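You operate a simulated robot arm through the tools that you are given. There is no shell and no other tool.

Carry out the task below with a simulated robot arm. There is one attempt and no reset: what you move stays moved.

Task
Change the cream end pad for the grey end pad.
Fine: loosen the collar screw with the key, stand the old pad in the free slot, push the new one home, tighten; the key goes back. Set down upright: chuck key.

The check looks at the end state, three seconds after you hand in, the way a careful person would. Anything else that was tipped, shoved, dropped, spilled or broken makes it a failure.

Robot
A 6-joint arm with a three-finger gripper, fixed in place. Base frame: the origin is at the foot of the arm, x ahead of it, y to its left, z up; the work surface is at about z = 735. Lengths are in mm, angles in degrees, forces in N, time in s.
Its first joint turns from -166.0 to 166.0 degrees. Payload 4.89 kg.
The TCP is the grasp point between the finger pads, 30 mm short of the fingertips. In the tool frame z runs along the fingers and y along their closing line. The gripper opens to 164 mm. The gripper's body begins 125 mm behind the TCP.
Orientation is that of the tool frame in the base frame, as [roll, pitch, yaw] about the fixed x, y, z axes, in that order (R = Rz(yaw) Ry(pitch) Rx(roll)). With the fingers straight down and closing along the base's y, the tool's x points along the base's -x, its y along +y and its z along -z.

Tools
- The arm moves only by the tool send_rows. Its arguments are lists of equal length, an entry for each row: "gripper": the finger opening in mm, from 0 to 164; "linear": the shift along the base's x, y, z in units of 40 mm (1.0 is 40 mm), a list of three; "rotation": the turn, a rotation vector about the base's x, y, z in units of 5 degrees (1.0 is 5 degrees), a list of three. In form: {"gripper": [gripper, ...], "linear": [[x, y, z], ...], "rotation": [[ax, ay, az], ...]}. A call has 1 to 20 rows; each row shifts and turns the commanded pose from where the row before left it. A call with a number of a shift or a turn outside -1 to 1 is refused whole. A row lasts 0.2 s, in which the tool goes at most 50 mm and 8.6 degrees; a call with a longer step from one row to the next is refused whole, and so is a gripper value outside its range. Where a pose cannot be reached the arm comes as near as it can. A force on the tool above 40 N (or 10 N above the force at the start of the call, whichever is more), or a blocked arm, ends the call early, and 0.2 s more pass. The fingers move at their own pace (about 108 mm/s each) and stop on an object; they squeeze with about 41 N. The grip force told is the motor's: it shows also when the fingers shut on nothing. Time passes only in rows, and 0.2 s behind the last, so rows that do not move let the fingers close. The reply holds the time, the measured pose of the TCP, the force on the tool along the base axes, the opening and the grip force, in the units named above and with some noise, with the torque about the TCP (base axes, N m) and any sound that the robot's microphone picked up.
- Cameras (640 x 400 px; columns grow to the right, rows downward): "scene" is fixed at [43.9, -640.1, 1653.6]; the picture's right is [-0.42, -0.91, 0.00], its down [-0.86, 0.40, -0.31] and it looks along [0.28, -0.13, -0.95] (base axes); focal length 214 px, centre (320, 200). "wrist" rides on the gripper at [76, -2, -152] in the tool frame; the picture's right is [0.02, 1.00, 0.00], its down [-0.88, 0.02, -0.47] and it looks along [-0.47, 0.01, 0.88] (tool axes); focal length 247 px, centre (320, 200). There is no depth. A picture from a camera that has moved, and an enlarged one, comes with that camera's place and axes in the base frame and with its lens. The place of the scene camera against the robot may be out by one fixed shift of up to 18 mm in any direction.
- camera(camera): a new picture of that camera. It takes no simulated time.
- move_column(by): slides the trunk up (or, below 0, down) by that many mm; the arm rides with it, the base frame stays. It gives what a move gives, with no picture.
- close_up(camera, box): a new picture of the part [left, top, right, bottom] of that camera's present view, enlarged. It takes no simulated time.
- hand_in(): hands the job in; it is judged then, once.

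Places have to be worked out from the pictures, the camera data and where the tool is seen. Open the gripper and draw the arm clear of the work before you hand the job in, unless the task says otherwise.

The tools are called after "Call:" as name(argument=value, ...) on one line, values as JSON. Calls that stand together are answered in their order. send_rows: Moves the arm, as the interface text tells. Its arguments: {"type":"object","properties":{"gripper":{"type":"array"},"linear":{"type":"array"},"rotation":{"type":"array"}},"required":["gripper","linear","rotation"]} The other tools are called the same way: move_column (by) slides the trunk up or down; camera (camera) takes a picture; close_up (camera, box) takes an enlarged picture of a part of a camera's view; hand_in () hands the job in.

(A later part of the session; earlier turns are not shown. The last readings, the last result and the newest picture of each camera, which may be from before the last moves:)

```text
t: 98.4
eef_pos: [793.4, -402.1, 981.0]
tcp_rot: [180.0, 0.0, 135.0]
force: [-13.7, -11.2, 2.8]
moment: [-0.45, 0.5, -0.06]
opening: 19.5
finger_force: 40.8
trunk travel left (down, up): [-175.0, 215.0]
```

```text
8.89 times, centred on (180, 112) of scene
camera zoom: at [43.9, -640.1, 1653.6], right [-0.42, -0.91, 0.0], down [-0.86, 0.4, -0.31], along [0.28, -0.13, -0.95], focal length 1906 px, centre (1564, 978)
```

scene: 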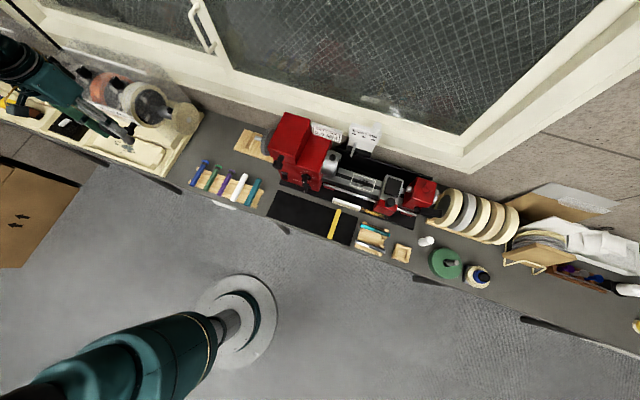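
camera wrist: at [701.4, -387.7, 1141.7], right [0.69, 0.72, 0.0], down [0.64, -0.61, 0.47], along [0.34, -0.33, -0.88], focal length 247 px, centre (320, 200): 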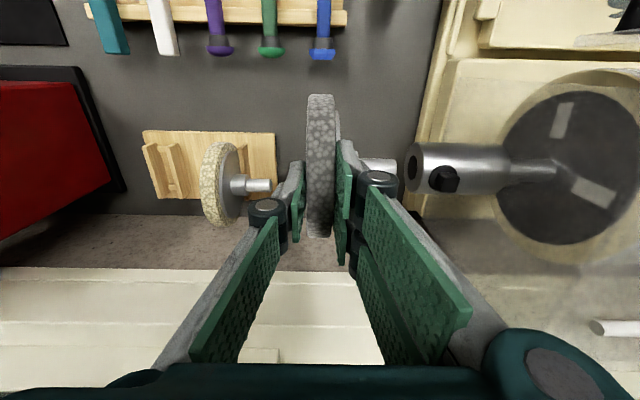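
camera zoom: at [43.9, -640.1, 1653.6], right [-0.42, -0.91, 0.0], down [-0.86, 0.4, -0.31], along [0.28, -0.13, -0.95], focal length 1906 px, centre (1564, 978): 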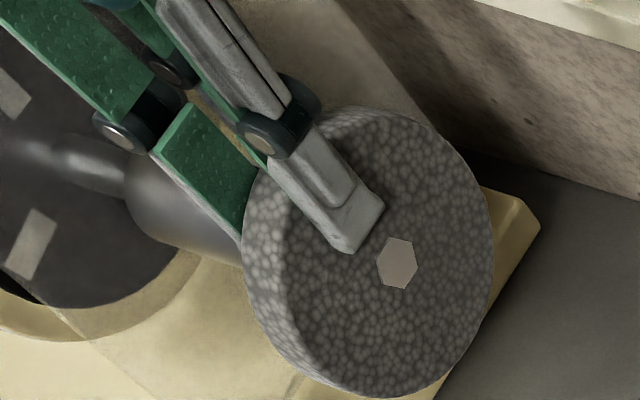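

The face centre matches the cream pad's home pixel (189.0,119.7 against 189.05,119.9), so it's against the collar. I'll give a small final push, relax, and release.

Call:
send_rows(gripper=[15, 15, 15, 20, 26, 32, 37, 37, 37], linear=[[0.01, 0.01, 0], [0, 0, 0], [-0.02, -0.02, 0], [0, 0, 0], [0, 0, 0], [0, 0, 0], [0, 0, 0], [0, 0, 0], [0, 0, 0]], rotation=[[0, 0, 0], [0, 0, 0], [0, 0, 0], [0, 0, 0], [0, 0, 0], [0, 0, 0], [0, 0, 0], [0, 0, 0], [0, 0, 0]])

Call:
close_up(camera="wrist", box=[260, 90, 410, 230])

Call:
close_up(camera="scene", box=[150, 90, 210, 135])

```text
t: 100.4
eef_pos: [795.1, -400.4, 982.1]
tcp_rot: [179.9, 0.0, 135.0]
force: [0.2, -0.2, -0.8]
moment: [-0.04, 0.0, 0.03]
opening: 37.2
finger_force: 0.0
trunk travel left (down, up): [-175.0, 215.0]
```

```text
2.86 times, centred on (335, 160) of wrist
camera zoom: at [741.2, -348.7, 1133.3], right [0.69, 0.72, 0.0], down [0.64, -0.61, 0.47], along [0.34, -0.33, -0.88], focal length 706 px, centre (277, 314)
```

zoom: 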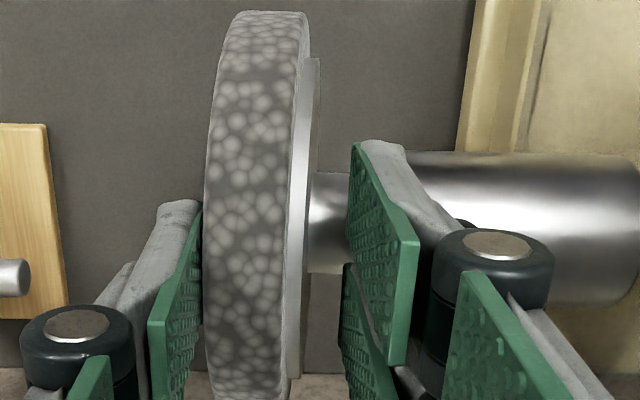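

```text
8.89 times, centred on (180, 112) of scene
camera zoom: at [43.9, -640.1, 1653.6], right [-0.42, -0.91, 0.0], down [-0.86, 0.4, -0.31], along [0.28, -0.13, -0.95], focal length 1906 px, centre (1564, 978)
```

zoom: 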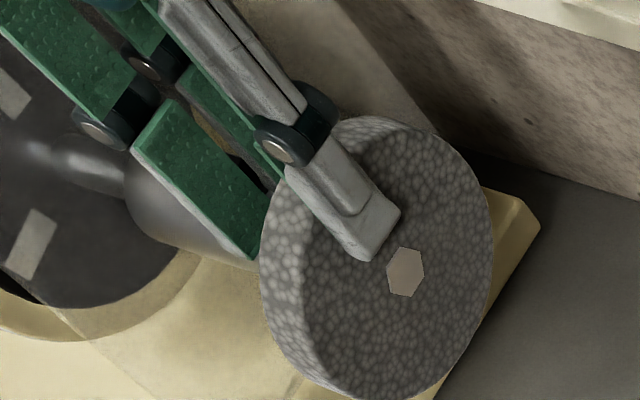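

After release the pad drooped a few mm (hex centre moved to (405,272) from (397,263)). The cream never did that, so the grey probably isn't quite seated; I also backed off about 1 mm before opening. I'll regrip and look.

Call:
send_rows(gripper=[30, 24, 15, 15, 15, 15], linear=[[0, 0, 0], [0, 0, 0], [0, 0, 0], [0, 0, 0], [0, 0, 0], [0, 0, 0]], rotation=[[0, 0, 0], [0, 0, 0], [0, 0, 0], [0, 0, 0], [0, 0, 0], [0, 0, 0]])

Call:
close_up(camera="scene", box=[150, 90, 210, 135])

Call:
close_up(camera="wrist", box=[260, 90, 410, 230])

```text
t: 101.8
eef_pos: [794.0, -402.5, 982.3]
tcp_rot: [180.0, 0.0, 135.0]
force: [-19.5, -15.5, -0.4]
moment: [-0.51, 0.66, 0.03]
opening: 19.4
finger_force: 40.8
trunk travel left (down, up): [-175.0, 215.0]
```

```text
8.89 times, centred on (180, 112) of scene
camera zoom: at [43.9, -640.1, 1653.6], right [-0.42, -0.91, 0.0], down [-0.86, 0.4, -0.31], along [0.28, -0.13, -0.95], focal length 1906 px, centre (1564, 978)
```

zoom: 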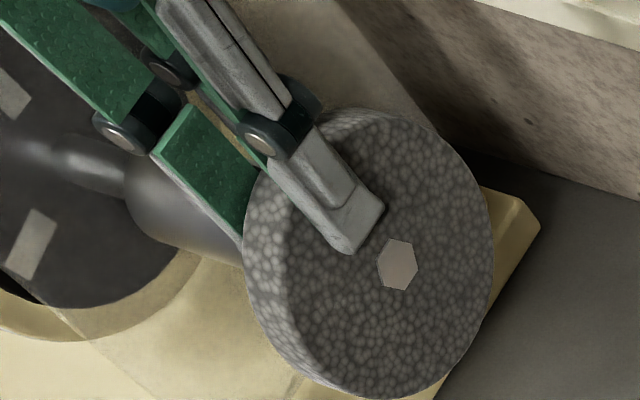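

```text
2.86 times, centred on (335, 160) of wrist
camera zoom: at [740.2, -349.8, 1133.5], right [0.69, 0.72, 0.0], down [0.64, -0.61, 0.47], along [0.34, -0.33, -0.88], focal length 706 px, centre (277, 314)
```

zoom: 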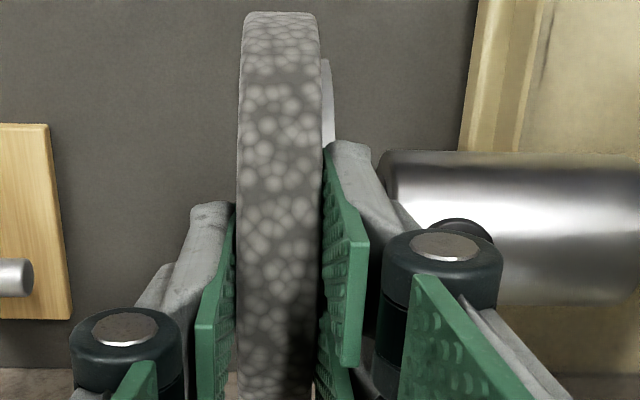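

The pad is hard against the collar (25 N reaction) and the face is at the cream's home position. I'll release without backing off and see how it rests.

Call:
send_rows(gripper=[18, 20, 22, 24, 27, 30, 34, 37, 37, 37], linear=[[0, 0, 0], [0, 0, 0], [0, 0, 0], [0, 0, 0], [0, 0, 0], [0, 0, 0], [0, 0, 0], [0, 0, 0], [0, 0, 0], [0, 0, 0]], rotation=[[0, 0, 0], [0, 0, 0], [0, 0, 0], [0, 0, 0], [0, 0, 0], [0, 0, 0], [0, 0, 0], [0, 0, 0], [0, 0, 0], [0, 0, 0]])

Call:
close_up(camera="scene", box=[150, 90, 210, 135])

Call:
close_up(camera="wrist", box=[260, 90, 410, 230])

```text
t: 104.0
eef_pos: [794.3, -400.3, 983.0]
tcp_rot: [-180.0, 0.0, 135.0]
force: [-0.2, -0.1, -0.9]
moment: [-0.02, 0.02, -0.02]
opening: 37.0
finger_force: 0.1
trunk travel left (down, up): [-175.0, 215.0]
```

```text
8.89 times, centred on (180, 112) of scene
camera zoom: at [43.9, -640.1, 1653.6], right [-0.42, -0.91, 0.0], down [-0.86, 0.4, -0.31], along [0.28, -0.13, -0.95], focal length 1906 px, centre (1564, 978)
```

zoom: 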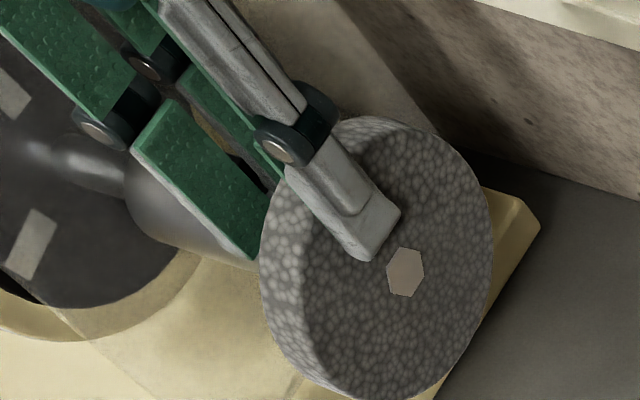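

```text
2.86 times, centred on (335, 160) of wrist
camera zoom: at [741.1, -348.7, 1133.2], right [0.69, 0.72, 0.0], down [0.64, -0.61, 0.47], along [0.34, -0.33, -0.88], focal length 706 px, centre (277, 314)
```

zoom: 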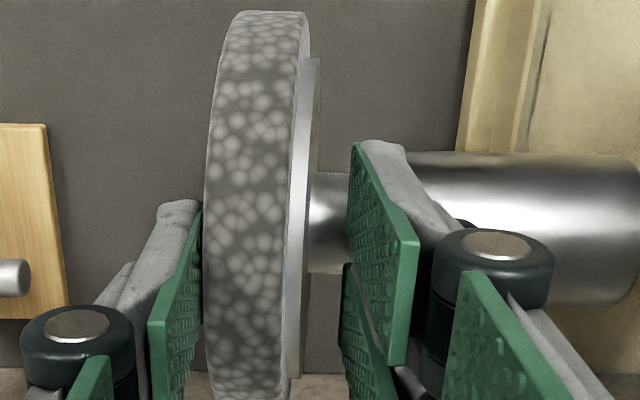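

It rests with the same slight droop from bore clearance. I'll move the gripper 4 mm toward -E to centre on it, then rise clear and inspect.

Call:
send_rows(gripper=[40, 40, 40, 40, 40, 40, 40], linear=[[-0.07, -0.07, 0], [0, 0, 0.3], [0, 0, 0.6], [0, 0, 0.8], [0, 0, 0.8], [-0.5, 0.5, 0], [0, 0, 0]], rotation=[[0, 0, 0], [0, 0, 0], [0, 0, 0], [0, 0, 0], [0, 0, 0], [0, 0, 0], [0, 0, 0]])

Call:
close_up(camera="wrist", box=[270, 110, 420, 240])

Call:
close_up(camera="scene", box=[150, 90, 210, 135])

```text
t: 105.6
eef_pos: [773.9, -383.4, 1081.8]
tcp_rot: [-179.9, 0.0, 135.1]
force: [-0.3, 0.0, 0.1]
moment: [0.03, -0.07, 0.03]
opening: 39.8
finger_force: 0.0
trunk travel left (down, up): [-175.0, 215.0]
```

```text
3.08 times, centred on (345, 175) of wrist
camera zoom: at [719.1, -332.4, 1233.1], right [0.69, 0.72, 0.0], down [0.64, -0.61, 0.47], along [0.34, -0.33, -0.88], focal length 760 px, centre (243, 277)
```

zoom: 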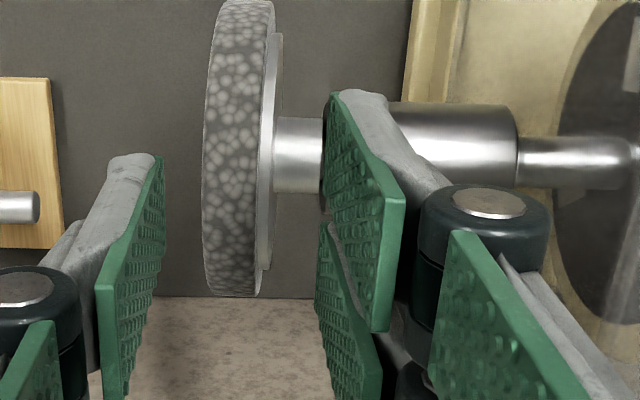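

```text
8.89 times, centred on (180, 112) of scene
camera zoom: at [43.9, -640.1, 1653.6], right [-0.42, -0.91, 0.0], down [-0.86, 0.4, -0.31], along [0.28, -0.13, -0.95], focal length 1906 px, centre (1564, 978)
```

zoom: 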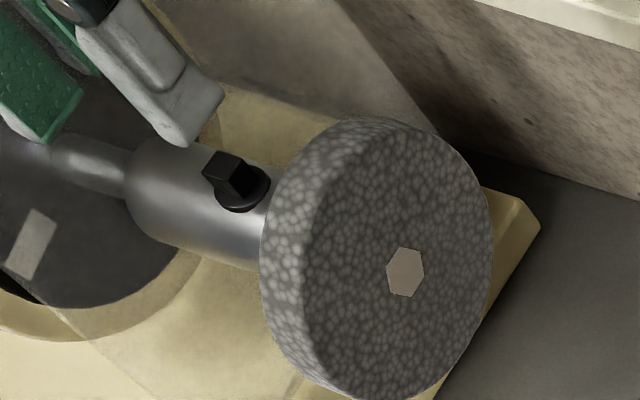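

The pad rests stably in the collar. Now to fetch the key: I'll move over to its spot and look before descending.

Call:
send_rows(gripper=[50, 60, 76, 76, 76, 76, 76, 76, 76, 76], linear=[[-0.511, 0.876, 0], [-0.511, 0.876, 0], [-0.511, 0.876, 0], [-0.512, 0.877, 0], [0, 0, -0.8], [0, 0, -0.9], [0, 0, -0.9], [0, 0, -0.9], [0, 0, -0.5], [0, 0, 0]], rotation=[[0, 0, 0], [0, 0, 0], [0, 0, 0], [0, 0, 0], [0, 0, 0], [0, 0, 0], [0, 0, 0], [0, 0, 0], [0, 0, 0], [0, 0, 0]])

Call:
camera(camera="wrist")

Call:
close_up(camera="wrist", box=[270, 120, 380, 210])

```text
t: 107.8
eef_pos: [690.8, -243.4, 921.6]
tcp_rot: [180.0, 0.0, 134.9]
force: [0.0, -0.5, -0.2]
moment: [0.02, 0.04, 0.01]
opening: 75.9
finger_force: 0.1
trunk travel left (down, up): [-175.0, 215.0]
```

```text
taken
camera wrist: at [637.4, -191.6, 1073.4], right [0.69, 0.72, 0.0], down [0.64, -0.61, 0.47], along [0.34, -0.33, -0.88], focal length 247 px, centre (320, 200)
```

wrist: 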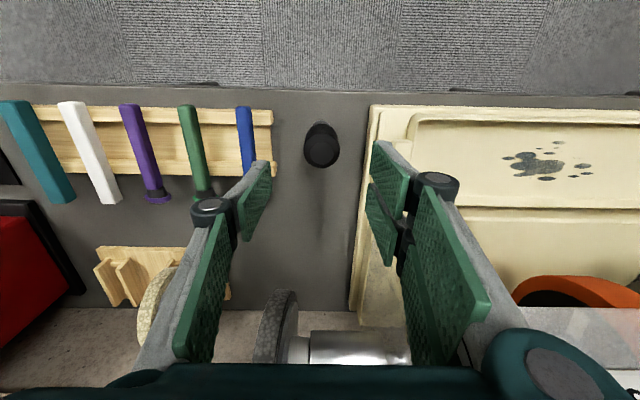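

```text
4.44 times, centred on (325, 165) of wrist
camera zoom: at [637.4, -191.6, 1073.4], right [0.69, 0.72, 0.0], down [0.64, -0.61, 0.47], along [0.34, -0.33, -0.88], focal length 1098 px, centre (298, 356)
```

zoom: 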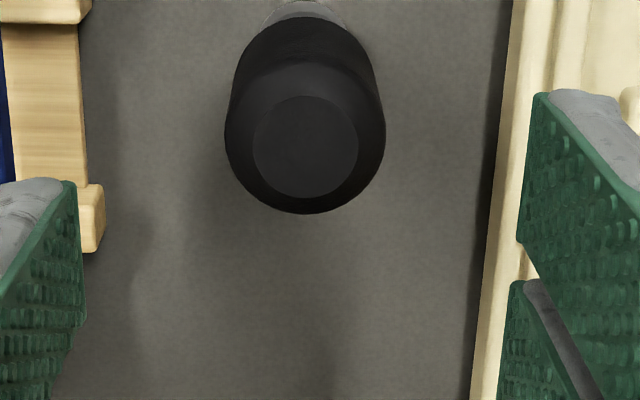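

The key is centred within about 1 mm. I'll descend, grip at z≈813 and lift.

Call:
send_rows(gripper=[66, 66, 66, 66, 66, 50, 30, 30, 30, 30], linear=[[0.018, 0.018, -0.7], [0, 0, -0.7], [0, 0, -0.7], [0, 0, -0.6], [0, 0, 0], [0, 0, 0], [0, 0, 0], [0, 0, 0], [0, 0, 0], [0, 0, 0]], rotation=[[0, 0, 0], [0, 0, 0], [0, 0, 0], [0, 0, 0], [0, 0, 0], [0, 0, 0], [0, 0, 0], [0, 0, 0], [0, 0, 0], [0, 0, 0]])

Call:
send_rows(gripper=[30, 30, 30, 30, 30, 30, 30, 30, 30, 30], linear=[[0, 0, 0.3], [0, 0, 0.9], [0, 0, 1], [0, 0, 1], [0, 0, 1], [0, 0, 1], [0, 0, 1], [0, 0, 0.4], [0, 0, 0], [0, 0, 0]], rotation=[[0, 0, 0], [0, 0, 0], [0, 0, 0.9], [0, 0, 0.9], [0, 0, 0.9], [0, 0, 0.9], [0, 0, 0.9], [0, 0, 0.9], [0, 0, 0.9], [0, 0, 0.9]])

Call:
close_up(camera="wrist", box=[280, 130, 370, 220])

```text
t: 110.0
eef_pos: [691.5, -243.7, 814.6]
tcp_rot: [180.0, 0.0, 135.0]
force: [-1.5, 1.1, 1.6]
moment: [0.01, 0.07, -0.04]
opening: 35.6
finger_force: 41.2
trunk travel left (down, up): [-175.0, 215.0]
```

```text
t: 112.2
eef_pos: [692.1, -242.8, 1078.1]
tcp_rot: [-180.0, -0.1, 171.1]
force: [-0.3, -0.3, -0.6]
moment: [-0.01, 0.01, -0.01]
opening: 35.7
finger_force: 40.6
trunk travel left (down, up): [-175.0, 215.0]
```

```text
4.44 times, centred on (325, 175) of wrist
camera zoom: at [617.6, -234.0, 1229.8], right [0.13, 0.99, 0.0], down [0.87, -0.12, 0.47], along [0.47, -0.06, -0.88], focal length 1098 px, centre (298, 311)
```

zoom: 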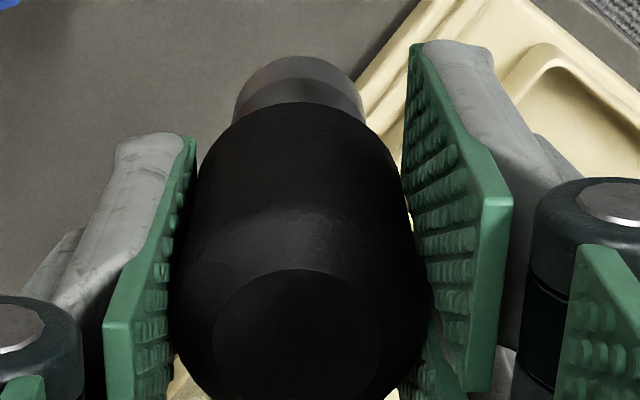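

Key lifted. I'll move it above the screw at about (833.5,-371), hovering.

Call:
send_rows(gripper=[30, 30, 30, 30, 30, 30, 30], linear=[[0.6, -0.55, 0], [0.75, -0.68, 0], [0.75, -0.68, 0], [0.75, -0.68, 0], [0.685, -0.615, 0], [0, 0, -0.35], [0, 0, 0]], rotation=[[0, 0, 0], [0, 0, 0], [0, 0, 0], [0, 0, 0], [0, 0, 0.9], [0, 0, 0], [0, 0, 0]])

Call:
close_up(camera="scene", box=[164, 100, 178, 110])

Call:
close_up(camera="scene", box=[158, 95, 172, 105])

Call:
close_up(camera="wrist", box=[305, 125, 340, 150])

```text
t: 113.8
eef_pos: [836.2, -372.3, 1063.4]
tcp_rot: [-179.9, 0.0, 175.5]
force: [0.5, -0.3, -1.3]
moment: [0.05, 0.05, -0.01]
opening: 35.4
finger_force: 41.5
trunk travel left (down, up): [-175.0, 215.0]
```

```text
16.00 times, centred on (171, 105) of scene
camera zoom: at [43.9, -640.1, 1653.6], right [-0.42, -0.91, 0.0], down [-0.86, 0.4, -0.31], along [0.28, -0.13, -0.95], focal length 3432 px, centre (2704, 1720)
```

zoom: 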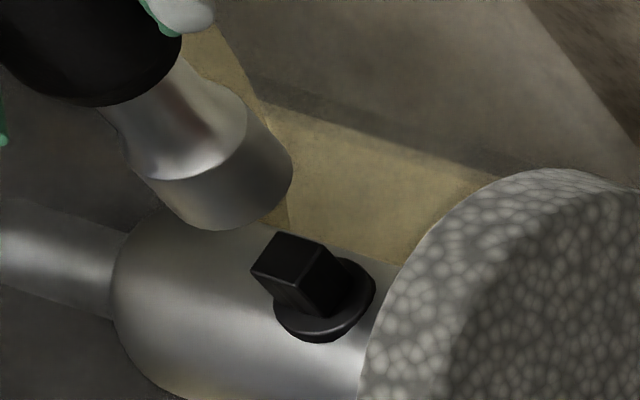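

```text
16.00 times, centred on (165, 100) of scene
camera zoom: at [43.9, -640.1, 1653.6], right [-0.42, -0.91, 0.0], down [-0.86, 0.4, -0.31], along [0.28, -0.13, -0.95], focal length 3432 px, centre (2800, 1800)
```

zoom: 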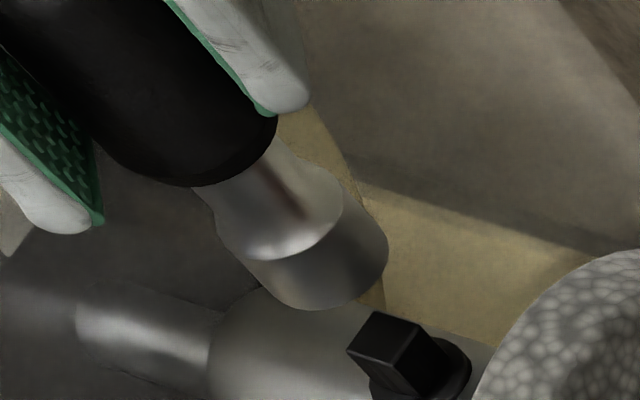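

```text
16.00 times, centred on (322, 138) of wrist
camera zoom: at [760.1, -367.8, 1214.6], right [0.06, 1.0, 0.0], down [0.88, -0.05, 0.47], along [0.47, -0.03, -0.88], focal length 3952 px, centre (280, 1200)
```

zoom: 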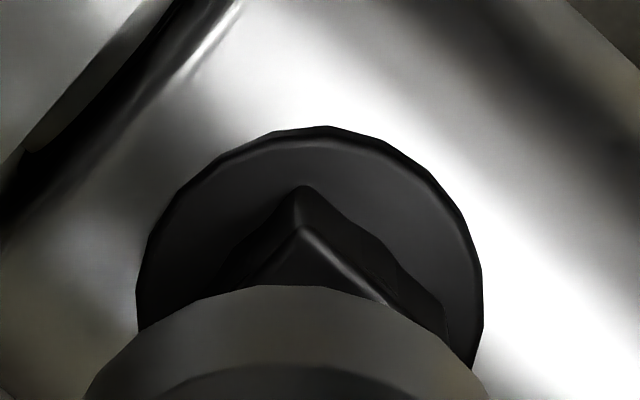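

The key needs about (+0.4,+1.6) mm. I'll apply that and lower to just above the post.

Call:
send_rows(gripper=[30, 30, 30, 30], linear=[[0.01, 0.04, 0], [0, 0, -0.25], [0, 0, -0.2], [0, 0, 0]], rotation=[[0, 0, 0], [0, 0, 0], [0, 0, 0], [0, 0, 0]])

Call:
close_up(camera="scene", box=[161, 98, 175, 108])

Call:
close_up(camera="wrist", box=[305, 125, 340, 150])

```text
t: 114.8
eef_pos: [834.3, -369.1, 1046.6]
tcp_rot: [180.0, 0.0, 175.5]
force: [0.2, 0.2, -1.1]
moment: [-0.01, -0.02, 0.0]
opening: 35.3
finger_force: 41.6
trunk travel left (down, up): [-175.0, 215.0]
```

```text
16.00 times, centred on (168, 103) of scene
camera zoom: at [43.9, -640.1, 1653.6], right [-0.42, -0.91, 0.0], down [-0.86, 0.4, -0.31], along [0.28, -0.13, -0.95], focal length 3432 px, centre (2752, 1752)
```

zoom: 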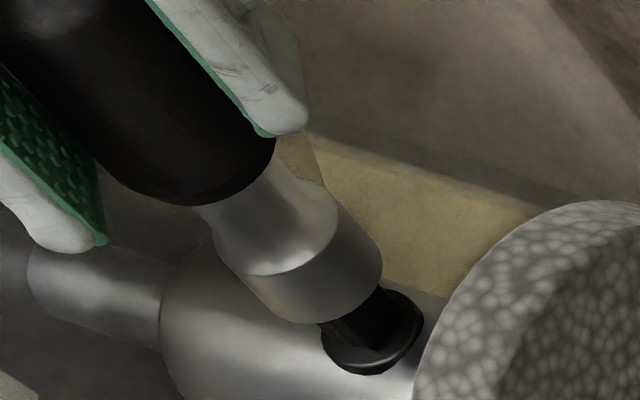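

```text
16.00 times, centred on (322, 138) of wrist
camera zoom: at [758.4, -365.6, 1196.9], right [0.06, 1.0, 0.0], down [0.88, -0.05, 0.47], along [0.47, -0.03, -0.88], focal length 3952 px, centre (280, 1200)
```

zoom: 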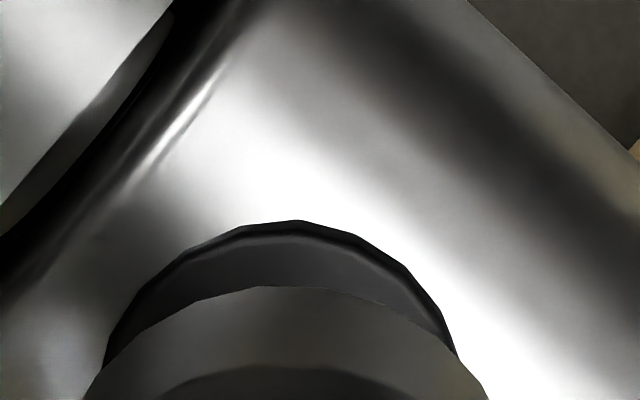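

Close to centred. I'll nudge (+0.4,-0.4) and try lowering onto the post.

Call:
send_rows(gripper=[30, 30, 30, 30, 30, 30], linear=[[0.01, -0.01, 0], [0, 0, -0.05], [0, 0, -0.05], [0, 0, -0.04], [0, 0, -0.03], [0, 0, 0]], rotation=[[0, 0, 0], [0, 0, 0], [0, 0, 0], [0, 0, 0], [0, 0, 0], [0, 0, 0]])

```text
t: 116.2
eef_pos: [832.0, -369.4, 1041.5]
tcp_rot: [-180.0, 0.1, 175.4]
force: [2.1, 2.6, 31.7]
moment: [0.14, -0.05, -0.06]
opening: 35.3
finger_force: 41.5
trunk travel left (down, up): [-175.0, 215.0]
```

Contact but not aligned. Since the post is against its counter-clockwise stop it can't be dragged that way, so I'll press lightly and turn counter-clockwise until it drops in.

Call:
send_rows(gripper=[30, 30, 30, 30, 30, 30], linear=[[0, 0, 0.02], [0, 0, 0], [0, 0, 0], [0, 0, 0], [0, 0, 0], [0, 0, 0]], rotation=[[0, 0, 0], [0, 0, 0.5], [0, 0, 0.5], [0, 0, 0.5], [0, 0, 0.5], [0, 0, 0]])

Call:
send_rows(gripper=[30, 30, 30, 30, 30], linear=[[0, 0, 0], [0, 0, 0], [0, 0, 0], [0, 0, 0], [0, 0, 0]], rotation=[[0, 0, 0.5], [0, 0, 0.5], [0, 0, 0.5], [0, 0, 0.5], [0, 0, 0]])

```text
t: 117.6
eef_pos: [834.6, -369.9, 1040.7]
tcp_rot: [180.0, 0.0, -174.5]
force: [0.5, 6.3, 20.8]
moment: [0.45, -0.07, -0.01]
opening: 35.3
finger_force: 41.1
trunk travel left (down, up): [-175.0, 215.0]
```

```text
t: 118.8
eef_pos: [833.5, -370.4, 1040.1]
tcp_rot: [-180.0, 0.0, -164.5]
force: [-1.5, -0.7, 15.3]
moment: [0.03, 0.05, -0.04]
opening: 35.2
finger_force: 41.2
trunk travel left (down, up): [-175.0, 215.0]
```

Call:
send_rows(gripper=[30, 30, 30, 30, 30, 30], linear=[[0, 0, 0], [0, 0, 0], [0, 0, 0], [0, 0, 0], [0, 0, 0], [0, 0, 0]], rotation=[[0, 0, 0.5], [0, 0, 0.5], [0, 0, 0.5], [0, 0, 0.5], [0, 0, 0.5], [0, 0, 0]])

Call:
send_rows(gripper=[30, 30, 30, 30, 30, 30], linear=[[0, 0, 0], [0, 0, 0], [0, 0, 0], [0, 0, 0], [0, 0, 0], [0, 0, 0]], rotation=[[0, 0, 0.5], [0, 0, 0.5], [0, 0, 0.5], [0, 0, 0.5], [0, 0, 0.5], [0, 0, 0]])

```text
t: 120.2
eef_pos: [833.3, -368.9, 1040.3]
tcp_rot: [180.0, 0.0, -151.9]
force: [-0.2, 3.4, 10.8]
moment: [0.26, 0.05, 0.04]
opening: 35.5
finger_force: 40.9
trunk travel left (down, up): [-175.0, 215.0]
```

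```text
t: 121.6
eef_pos: [834.6, -370.2, 1040.5]
tcp_rot: [180.0, 0.0, -139.4]
force: [-0.7, -1.4, 17.7]
moment: [-0.01, 0.1, 0.02]
opening: 35.2
finger_force: 41.3
trunk travel left (down, up): [-175.0, 215.0]
```

Call:
send_rows(gripper=[30, 30, 30, 30, 30, 30], linear=[[0, 0, 0], [0, 0, 0], [0, 0, 0], [0, 0, 0], [0, 0, 0], [0, 0, 0]], rotation=[[0, 0, 0.6], [0, 0, 0.6], [0, 0, 0.6], [0, 0, 0.6], [0, 0, 0.6], [0, 0, 0]])

Call:
send_rows(gripper=[30, 30, 30, 30, 30], linear=[[0, 0, 0], [0, 0, 0], [0, 0, 0], [0, 0, 0], [0, 0, 0]], rotation=[[0, 0, 0.5], [0, 0, 0.5], [0, 0, 0.5], [0, 0, 0.5], [0, 0, 0]])

```text
t: 123.0
eef_pos: [833.4, -369.2, 1041.1]
tcp_rot: [180.0, 0.1, -124.4]
force: [-0.8, 6.1, 14.4]
moment: [0.44, 0.23, -0.08]
opening: 35.2
finger_force: 40.9
trunk travel left (down, up): [-175.0, 215.0]
```

```text
t: 124.2
eef_pos: [834.6, -369.3, 1039.6]
tcp_rot: [-179.9, 0.1, -114.3]
force: [-0.3, -0.3, -0.1]
moment: [-0.04, -0.01, -0.02]
opening: 35.3
finger_force: 41.0
trunk travel left (down, up): [-175.0, 215.0]
```

Dropped in between yaw 236° and 246°. I'll seat it further.

Call:
send_rows(gripper=[30, 30, 30, 30, 30, 30, 30], linear=[[0, 0, -0.04], [0, 0, -0.05], [0, 0, -0.05], [0, 0, -0.05], [0, 0, -0.05], [0, 0, -0.04], [0, 0, 0]], rotation=[[0, 0, 0], [0, 0, 0], [0, 0, 0], [0, 0, 0], [0, 0, 0], [0, 0, 0], [0, 0, 0]])

Call:
close_up(camera="scene", box=[150, 90, 210, 135])

```text
t: 125.8
eef_pos: [833.3, -370.4, 1030.1]
tcp_rot: [-180.0, 0.0, -114.6]
force: [0.5, 0.5, -2.0]
moment: [-0.01, -0.02, 0.03]
opening: 35.3
finger_force: 40.8
trunk travel left (down, up): [-175.0, 215.0]
```

```text
8.89 times, centred on (180, 112) of scene
camera zoom: at [43.9, -640.1, 1653.6], right [-0.42, -0.91, 0.0], down [-0.86, 0.4, -0.31], along [0.28, -0.13, -0.95], focal length 1906 px, centre (1564, 978)
```

zoom: 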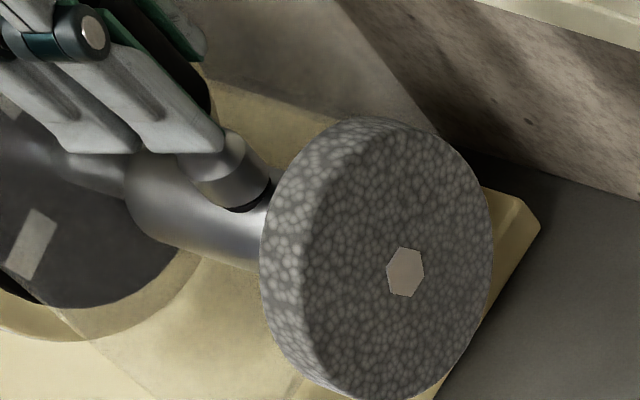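

Engaged about 11 mm. Now I'll turn clockwise to tighten, in chunks, watching the torque.

Call:
send_rows(gripper=[30, 30, 30, 30, 30, 30], linear=[[0, 0, -0.02], [0, 0, 0], [0, 0, 0], [0, 0, 0], [0, 0, 0], [0, 0, 0]], rotation=[[0, 0, 0], [0, 0, -1], [0, 0, -1], [0, 0, -1], [0, 0, -1], [0, 0, 0]])

Call:
send_rows(gripper=[30, 30, 30, 30, 30], linear=[[0, 0, 0], [0, 0, 0], [0, 0, 0], [0, 0, 0], [0, 0, 0]], rotation=[[0, 0, -1], [0, 0, -1], [0, 0, -1], [0, 0, -1], [0, 0, 0]])

Call:
send_rows(gripper=[30, 30, 30, 30, 30], linear=[[0, 0, 0], [0, 0, 0], [0, 0, 0], [0, 0, 0], [0, 0, 0]], rotation=[[0, 0, -0.8], [0, 0, -0.8], [0, 0, -0.8], [0, 0, -0.8], [0, 0, 0]])

```text
t: 127.2
eef_pos: [834.8, -369.6, 1028.7]
tcp_rot: [-179.9, -0.1, -134.5]
force: [-10.9, -0.4, -1.0]
moment: [-0.07, 0.72, -0.01]
opening: 35.4
finger_force: 41.1
trunk travel left (down, up): [-175.0, 215.0]
```

```text
t: 128.4
eef_pos: [834.5, -370.3, 1028.1]
tcp_rot: [-180.0, 0.0, -154.6]
force: [-8.7, -4.5, -2.3]
moment: [-0.24, 0.59, -0.01]
opening: 35.4
finger_force: 40.7
trunk travel left (down, up): [-175.0, 215.0]
```

```text
t: 129.6
eef_pos: [833.0, -370.4, 1028.5]
tcp_rot: [-180.0, 0.1, -170.5]
force: [-17.3, 5.4, -7.2]
moment: [0.26, 1.13, 0.02]
opening: 35.4
finger_force: 40.9
trunk travel left (down, up): [-175.0, 215.0]
```

Call:
send_rows(gripper=[30, 30, 30, 30, 30], linear=[[-0.02, 0, 0], [0, 0, 0], [0, 0, 0], [0, 0, 0], [0, 0, 0]], rotation=[[0, 0, -0.8], [0, 0, -0.8], [0, 0, -0.8], [0, 0, 0], [0, 0, 0]])

Call:
send_rows(gripper=[30, 30, 30, 30], linear=[[0, 0, 0], [0, 0, 0], [0, 0, 0], [0, 0, 0]], rotation=[[0, 0, -0.8], [0, 0, -0.8], [0, 0, 0], [0, 0, 0]])

Call:
send_rows(gripper=[30, 30, 30, 30], linear=[[0, 0, 0], [0, 0, 0], [0, 0, 0], [0, 0, 0]], rotation=[[0, 0, -0.8], [0, 0, -0.8], [0, 0, 0], [0, 0, 0]])

```text
t: 130.8
eef_pos: [833.4, -369.9, 1029.1]
tcp_rot: [180.0, 0.1, 177.5]
force: [-4.5, 2.0, -0.8]
moment: [0.07, 0.33, 0.02]
opening: 35.1
finger_force: 41.0
trunk travel left (down, up): [-175.0, 215.0]
```

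```text
t: 131.8
eef_pos: [831.8, -369.4, 1028.8]
tcp_rot: [180.0, 0.0, 169.6]
force: [-5.7, 3.4, -0.7]
moment: [0.19, 0.33, 0.04]
opening: 35.4
finger_force: 40.9
trunk travel left (down, up): [-175.0, 215.0]
```

```text
t: 132.8
eef_pos: [833.1, -370.2, 1028.7]
tcp_rot: [-180.0, 0.0, 161.5]
force: [-3.4, 5.6, -2.4]
moment: [0.37, 0.28, 0.03]
opening: 35.2
finger_force: 41.2
trunk travel left (down, up): [-175.0, 215.0]
```

Call:
send_rows(gripper=[30, 30, 30, 30], linear=[[0, 0, 0], [0, 0, 0], [0, 0, 0], [0, 0, 0]], rotation=[[0, 0, -0.8], [0, 0, -0.8], [0, 0, 0], [0, 0, 0]])

Call:
send_rows(gripper=[30, 30, 30, 30], linear=[[0, 0, 0], [0, 0, 0], [0, 0, 0], [0, 0, 0]], rotation=[[0, 0, -0.8], [0, 0, -0.8], [0, 0, 0], [0, 0, 0]])

Call:
close_up(camera="scene", box=[150, 90, 210, 135])

```text
t: 133.8
eef_pos: [832.0, -370.0, 1029.0]
tcp_rot: [-179.9, 0.0, 153.5]
force: [-2.3, 1.6, -0.6]
moment: [0.1, 0.19, 0.02]
opening: 35.2
finger_force: 41.2
trunk travel left (down, up): [-175.0, 215.0]
```

```text
t: 134.8
eef_pos: [833.4, -369.8, 1028.6]
tcp_rot: [-179.9, -0.1, 145.5]
force: [-2.1, 5.9, -1.4]
moment: [0.4, 0.18, 0.02]
opening: 35.2
finger_force: 41.2
trunk travel left (down, up): [-175.0, 215.0]
```

```text
8.89 times, centred on (180, 112) of scene
camera zoom: at [43.9, -640.1, 1653.6], right [-0.42, -0.91, 0.0], down [-0.86, 0.4, -0.31], along [0.28, -0.13, -0.95], focal length 1906 px, centre (1564, 978)
```

zoom: 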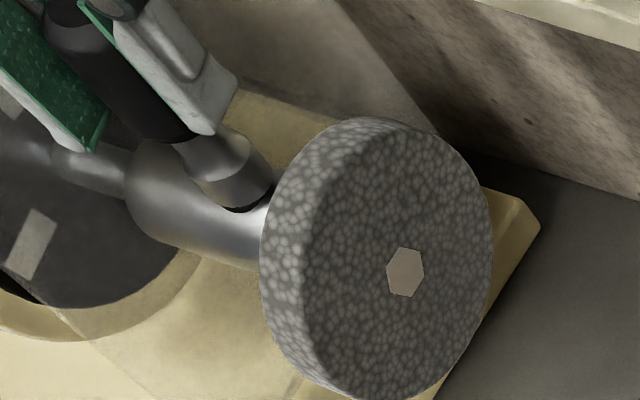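

Call:
send_rows(gripper=[30, 30, 30, 30], linear=[[0, 0, 0], [0, 0, 0], [0, 0, 0], [0, 0, 0]], rotation=[[0, 0, -0.8], [0, 0, -0.8], [0, 0, 0], [0, 0, 0]])

Call:
send_rows(gripper=[30, 30, 30, 30], linear=[[0, 0, 0], [0, 0, 0], [0, 0, 0], [0, 0, 0]], rotation=[[0, 0, -0.8], [0, 0, -0.8], [0, 0, 0], [0, 0, 0]])

Call:
send_rows(gripper=[30, 30, 30, 30], linear=[[0, 0, 0], [0, 0, 0], [0, 0, 0], [0, 0, 0]], rotation=[[0, 0, -0.8], [0, 0, -0.8], [0, 0, 0], [0, 0, 0]])

```text
t: 135.8
eef_pos: [832.7, -369.3, 1027.9]
tcp_rot: [180.0, -0.1, 137.5]
force: [-1.6, 6.0, -0.6]
moment: [0.42, 0.11, 0.02]
opening: 35.2
finger_force: 41.2
trunk travel left (down, up): [-175.0, 215.0]
```

```text
t: 136.8
eef_pos: [832.8, -370.0, 1029.4]
tcp_rot: [180.0, 0.1, 129.4]
force: [-8.1, 11.0, -3.0]
moment: [0.75, 0.58, 0.11]
opening: 35.3
finger_force: 40.9
trunk travel left (down, up): [-175.0, 215.0]
```

```text
t: 137.8
eef_pos: [831.9, -368.8, 1029.4]
tcp_rot: [-180.0, 0.0, 121.5]
force: [-14.8, 18.1, -4.4]
moment: [1.23, 1.08, 0.13]
opening: 35.1
finger_force: 41.7
trunk travel left (down, up): [-175.0, 215.0]
```

Some resistance is building. I'll relieve the side load and keep turning.

Call:
send_rows(gripper=[30, 30, 30, 30], linear=[[-0.015, 0.02, 0], [0, 0, 0], [0, 0, 0], [0, 0, 0]], rotation=[[0, 0, 0], [0, 0, -0.8], [0, 0, -0.8], [0, 0, 0]])

Call:
send_rows(gripper=[30, 30, 30, 30], linear=[[0, 0, 0], [0, 0, 0], [0, 0, 0], [0, 0, 0]], rotation=[[0, 0, 0], [0, 0, -0.8], [0, 0, -0.8], [0, 0, 0]])

Call:
close_up(camera="scene", box=[150, 90, 210, 135])

```text
t: 138.8
eef_pos: [832.1, -367.6, 1029.0]
tcp_rot: [180.0, 0.1, 113.4]
force: [-6.7, 17.1, 4.9]
moment: [0.84, 0.39, 0.48]
opening: 35.3
finger_force: 41.0
trunk travel left (down, up): [-175.0, 215.0]
```

```text
t: 139.8
eef_pos: [832.8, -370.2, 1028.2]
tcp_rot: [179.9, 0.0, 105.5]
force: [9.4, -2.9, 10.3]
moment: [-0.55, -0.62, 0.78]
opening: 36.0
finger_force: 41.2
trunk travel left (down, up): [-175.0, 215.0]
```

```text
8.89 times, centred on (180, 112) of scene
camera zoom: at [43.9, -640.1, 1653.6], right [-0.42, -0.91, 0.0], down [-0.86, 0.4, -0.31], along [0.28, -0.13, -0.95], focal length 1906 px, centre (1564, 978)
```

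zoom: 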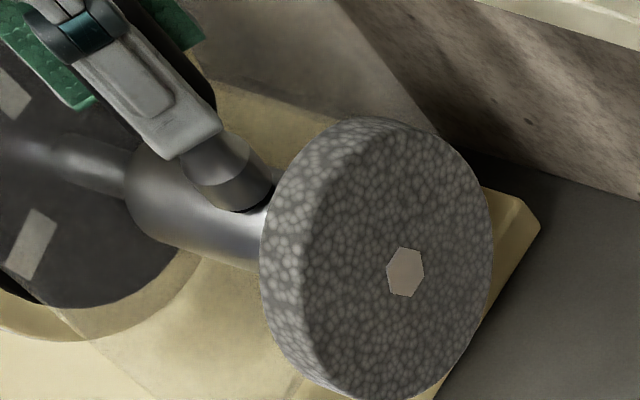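

Strong torque (0.78 N m): the tightening stop. I'll ease off, lift the key, and compare the post angle with the original.

Call:
send_rows(gripper=[30, 30, 30, 30, 30, 30], linear=[[0, 0, 0], [0, 0, 0.1], [0, 0, 0.25], [0, 0, 0.4], [0, 0, 0.25], [0, 0, 0]], rotation=[[0, 0, 0.9], [0, 0, 0], [0, 0, 0], [0, 0, 0], [0, 0, 0], [0, 0, 0]])

Call:
close_up(camera="scene", box=[164, 100, 178, 110])

Call:
camera(camera="wrist")

Call:
close_up(camera="wrist", box=[260, 90, 400, 180])

```text
t: 141.2
eef_pos: [832.5, -370.8, 1067.2]
tcp_rot: [179.9, -0.1, 110.0]
force: [-0.4, 0.7, -0.9]
moment: [0.01, 0.0, 0.0]
opening: 36.0
finger_force: 41.1
trunk travel left (down, up): [-175.0, 215.0]
```

```text
16.00 times, centred on (171, 105) of scene
camera zoom: at [43.9, -640.1, 1653.6], right [-0.42, -0.91, 0.0], down [-0.86, 0.4, -0.31], along [0.28, -0.13, -0.95], focal length 3432 px, centre (2704, 1720)
```

zoom: 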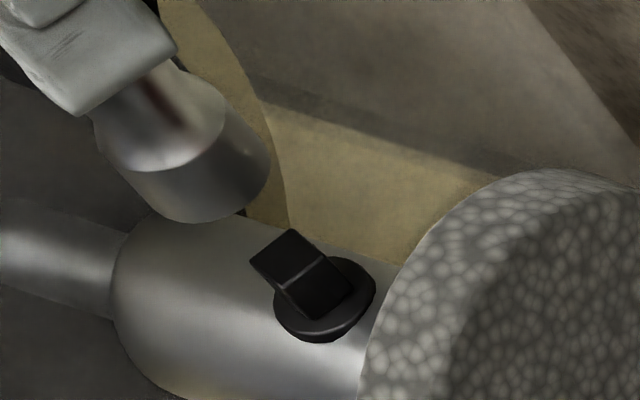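

```text
taken
camera wrist: at [806.2, -299.6, 1219.0], right [0.93, 0.36, 0.0], down [0.32, -0.82, 0.47], along [0.17, -0.44, -0.88], focal length 247 px, centre (320, 200)
```

wrist: 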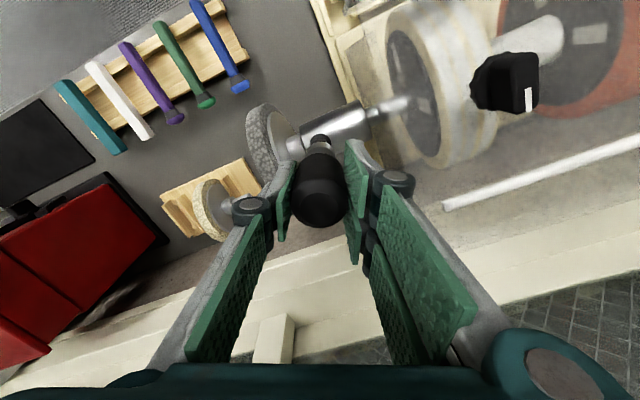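

```text
4.44 times, centred on (330, 135) of wrist
camera zoom: at [806.2, -299.6, 1219.0], right [0.93, 0.36, 0.0], down [0.32, -0.82, 0.47], along [0.17, -0.44, -0.88], focal length 1098 px, centre (276, 489)
```

zoom: 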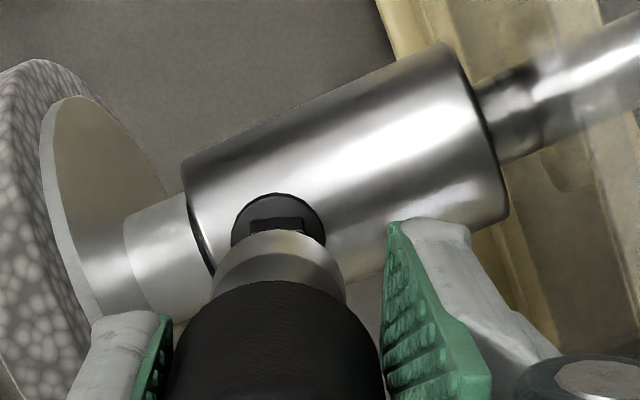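

The post is now about 118° clockwise of the loosened stop, past its original angle, so the screw is firmly tightened. The pad still sits slightly drooped. I'll return the key home first, then test whether the pad is really clamped.

Call:
send_rows(gripper=[30, 30, 30, 30, 30, 30, 30, 30, 30, 30, 30, 30, 30, 30, 30], linear=[[-0.1, 0.1, 0.4], [-0.65, 0.58, 0], [-0.7, 0.64, 0], [-0.7, 0.64, 0], [-0.7, 0.64, 0], [-0.655, 0.5875, 0], [0, 0, -0.7], [0, 0, -1], [0, 0, -1], [0, 0, -1], [0, 0, -1], [0, 0, -1], [0, 0, -0.5], [0, 0, -0.2], [0, 0, 0]], rotation=[[0, 0, 0], [0, 0, 1], [0, 0, 1], [0, 0, 1], [0, 0, 1], [0, 0, 1], [0, 0, 0], [0, 0, 0], [0, 0, 0], [0, 0, 0], [0, 0, 0], [0, 0, 0], [0, 0, 0], [0, 0, 0], [0, 0, 0]])

Call:
camera(camera="wrist")

```text
t: 144.4
eef_pos: [692.3, -243.6, 826.9]
tcp_rot: [-180.0, 0.0, 134.9]
force: [1.1, -0.7, -1.4]
moment: [0.0, 0.0, 0.0]
opening: 35.7
finger_force: 41.0
trunk travel left (down, up): [-175.0, 215.0]
```

```text
taken
camera wrist: at [638.3, -191.9, 979.1], right [0.69, 0.72, 0.0], down [0.64, -0.61, 0.47], along [0.34, -0.33, -0.88], focal length 247 px, centre (320, 200)
```

wrist: 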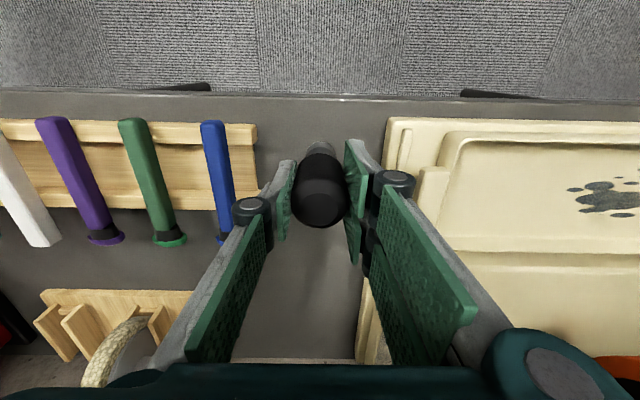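

Call:
send_rows(gripper=[30, 30, 30, 30, 30, 30, 30, 30], linear=[[0, 0, -0.1], [0, 0, -0.1], [0, 0, -0.04], [0, 0, -0.03], [0, 0, -0.03], [0, 0, -0.03], [0, 0, 0], [0, 0, 0]], rotation=[[0, 0, 0], [0, 0, 0], [0, 0, 0], [0, 0, 0], [0, 0, 0], [0, 0, 0], [0, 0, 0], [0, 0, 0]])

```text
t: 146.2
eef_pos: [692.9, -242.7, 813.6]
tcp_rot: [-180.0, 0.0, 135.0]
force: [-0.3, -0.7, -0.1]
moment: [-0.01, 0.04, -0.04]
opening: 35.3
finger_force: 40.8
trunk travel left (down, up): [-175.0, 215.0]
```

Not touching yet; lowering in 1 mm steps.

Call:
send_rows(gripper=[30, 30, 30, 30], linear=[[0, 0, -0.025], [0, 0, -0.025], [0, 0, 0], [0, 0, 0]], rotation=[[0, 0, 0], [0, 0, 0], [0, 0, 0], [0, 0, 0]])

Call:
send_rows(gripper=[30, 30, 30, 30], linear=[[0, 0, -0.02], [0, 0, -0.015], [0, 0, 0], [0, 0, 0]], rotation=[[0, 0, 0], [0, 0, 0], [0, 0, 0], [0, 0, 0]])

```text
t: 147.2
eef_pos: [692.3, -243.0, 813.3]
tcp_rot: [-180.0, 0.0, 135.1]
force: [0.9, -0.3, -1.1]
moment: [-0.01, -0.02, -0.01]
opening: 35.4
finger_force: 41.0
trunk travel left (down, up): [-175.0, 215.0]
```

```text
t: 148.2
eef_pos: [692.6, -242.4, 812.6]
tcp_rot: [179.9, 0.0, 135.0]
force: [5.7, 4.1, 23.6]
moment: [0.01, -0.42, 0.05]
opening: 35.5
finger_force: 40.3
trunk travel left (down, up): [-175.0, 215.0]
```

Touching (24 N). Ease up about 1 mm and release slowly.

Call:
send_rows(gripper=[30, 30, 40, 46, 60, 76, 76, 76], linear=[[0, 0, 0.025], [0, 0, 0], [0, 0, 0], [0, 0, 0], [0, 0, 0], [0, 0, 0], [0, 0, 0], [0, 0, 0]], rotation=[[0, 0, 0], [0, 0, 0], [0, 0, 0], [0, 0, 0], [0, 0, 0], [0, 0, 0], [0, 0, 0], [0, 0, 0]])

Call:
send_rows(gripper=[76, 76, 76, 76, 76, 76, 76, 60, 50, 46, 46, 46, 46, 46], linear=[[0, 0, 0.5], [0, 0, 1], [0, 0, 1], [0, 0, 1], [0, 0, 1], [0, 0, 1], [0, 0, 1], [0.5, -0.77, 0], [0.5, -0.77, 0], [0.5, -0.77, 0], [0.5, -0.77, 0], [0.5, -0.77, 0], [0, 0, 0], [0, 0, 0]], rotation=[[0, 0, 0], [0, 0, 0], [0, 0, 0], [0, 0, 0], [0, 0, 0], [0, 0, 0], [0, 0, 0], [0, 0, 0], [0, 0, 0], [0, 0, 0], [0, 0, 0], [0, 0, 0], [0, 0, 0], [0, 0, 0]])

Call:
camera(camera="wrist")

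Call:
close_up(camera="wrist", box=[280, 120, 420, 220])

Call:
close_up(camera="scene", box=[150, 90, 210, 170])

```text
t: 150.0
eef_pos: [693.2, -244.4, 812.3]
tcp_rot: [180.0, 0.0, 135.0]
force: [-0.7, 0.2, 0.1]
moment: [0.0, 0.0, -0.01]
opening: 75.8
finger_force: 0.1
trunk travel left (down, up): [-175.0, 215.0]
```

```text
t: 153.0
eef_pos: [793.3, -397.5, 1070.5]
tcp_rot: [180.0, 0.1, 135.0]
force: [0.4, 0.5, -0.6]
moment: [0.05, 0.04, -0.02]
opening: 45.8
finger_force: 0.1
trunk travel left (down, up): [-175.0, 215.0]
```

```text
taken
camera wrist: at [739.1, -344.7, 1222.4], right [0.69, 0.72, 0.0], down [0.64, -0.61, 0.47], along [0.34, -0.33, -0.88], focal length 247 px, centre (320, 200)
```

wrist: 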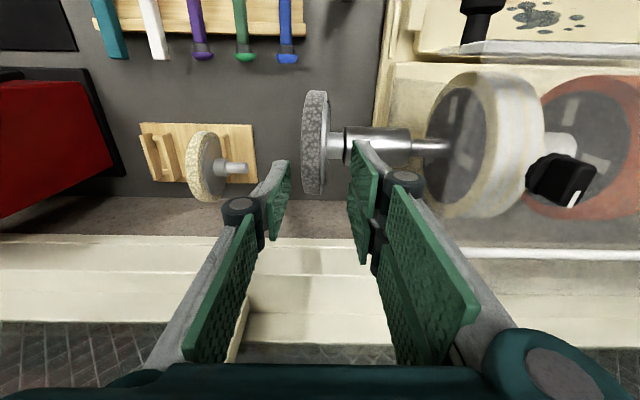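

```text
4.00 times, centred on (350, 170) of wrist
camera zoom: at [739.1, -344.7, 1222.4], right [0.69, 0.72, 0.0], down [0.64, -0.61, 0.47], along [0.34, -0.33, -0.88], focal length 988 px, centre (200, 320)
```

zoom: 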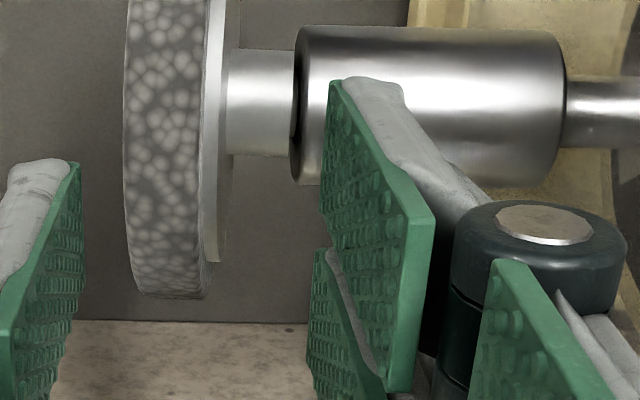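

```text
5.00 times, centred on (180, 130) of scene
camera zoom: at [43.9, -640.1, 1653.6], right [-0.42, -0.91, 0.0], down [-0.86, 0.4, -0.31], along [0.28, -0.13, -0.95], focal length 1072 px, centre (1020, 550)
```

zoom: 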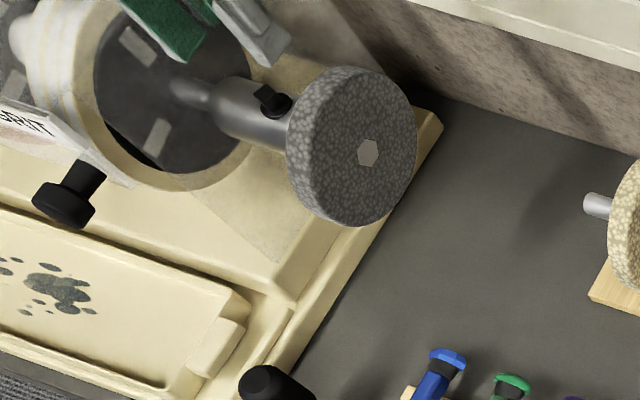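

Key is upright at home. The grey pad still shows a tilt of several degrees with the screw tightened. I'll lower around it and close gently to learn whether it's clamped or loose.

Call:
send_rows(gripper=[44, 44, 44, 44, 44, 44, 44], linear=[[0.009, -0.221, 0], [0, 0, -0.6], [0, 0, -0.6], [0, 0, -0.5], [0, 0, -0.35], [0, 0, -0.18], [0, 0, 0]], rotation=[[0, 0, 0], [0, 0, 0], [0, 0, 0], [0, 0, 0], [0, 0, 0], [0, 0, 0], [0, 0, 0]])

Call:
close_up(camera="wrist", box=[250, 80, 400, 250])

```text
t: 154.6
eef_pos: [793.5, -405.9, 984.4]
tcp_rot: [-180.0, -0.1, 135.0]
force: [-1.0, -0.2, 0.2]
moment: [-0.01, -0.01, -0.01]
opening: 44.0
finger_force: 0.1
trunk travel left (down, up): [-175.0, 215.0]
```

```text
2.35 times, centred on (325, 165) of wrist
camera zoom: at [739.6, -353.1, 1134.6], right [0.69, 0.72, 0.0], down [0.64, -0.61, 0.47], along [0.34, -0.33, -0.88], focal length 581 px, centre (308, 282)
```

zoom: 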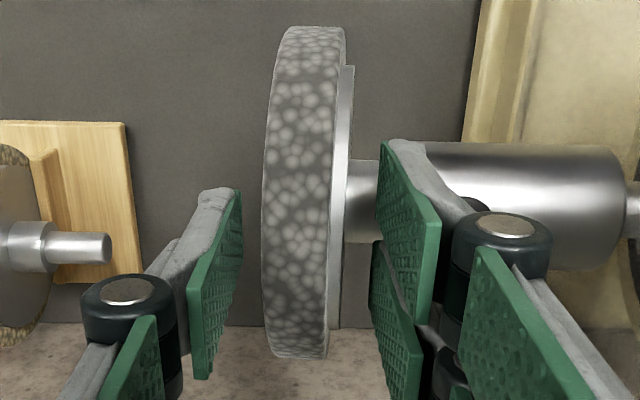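

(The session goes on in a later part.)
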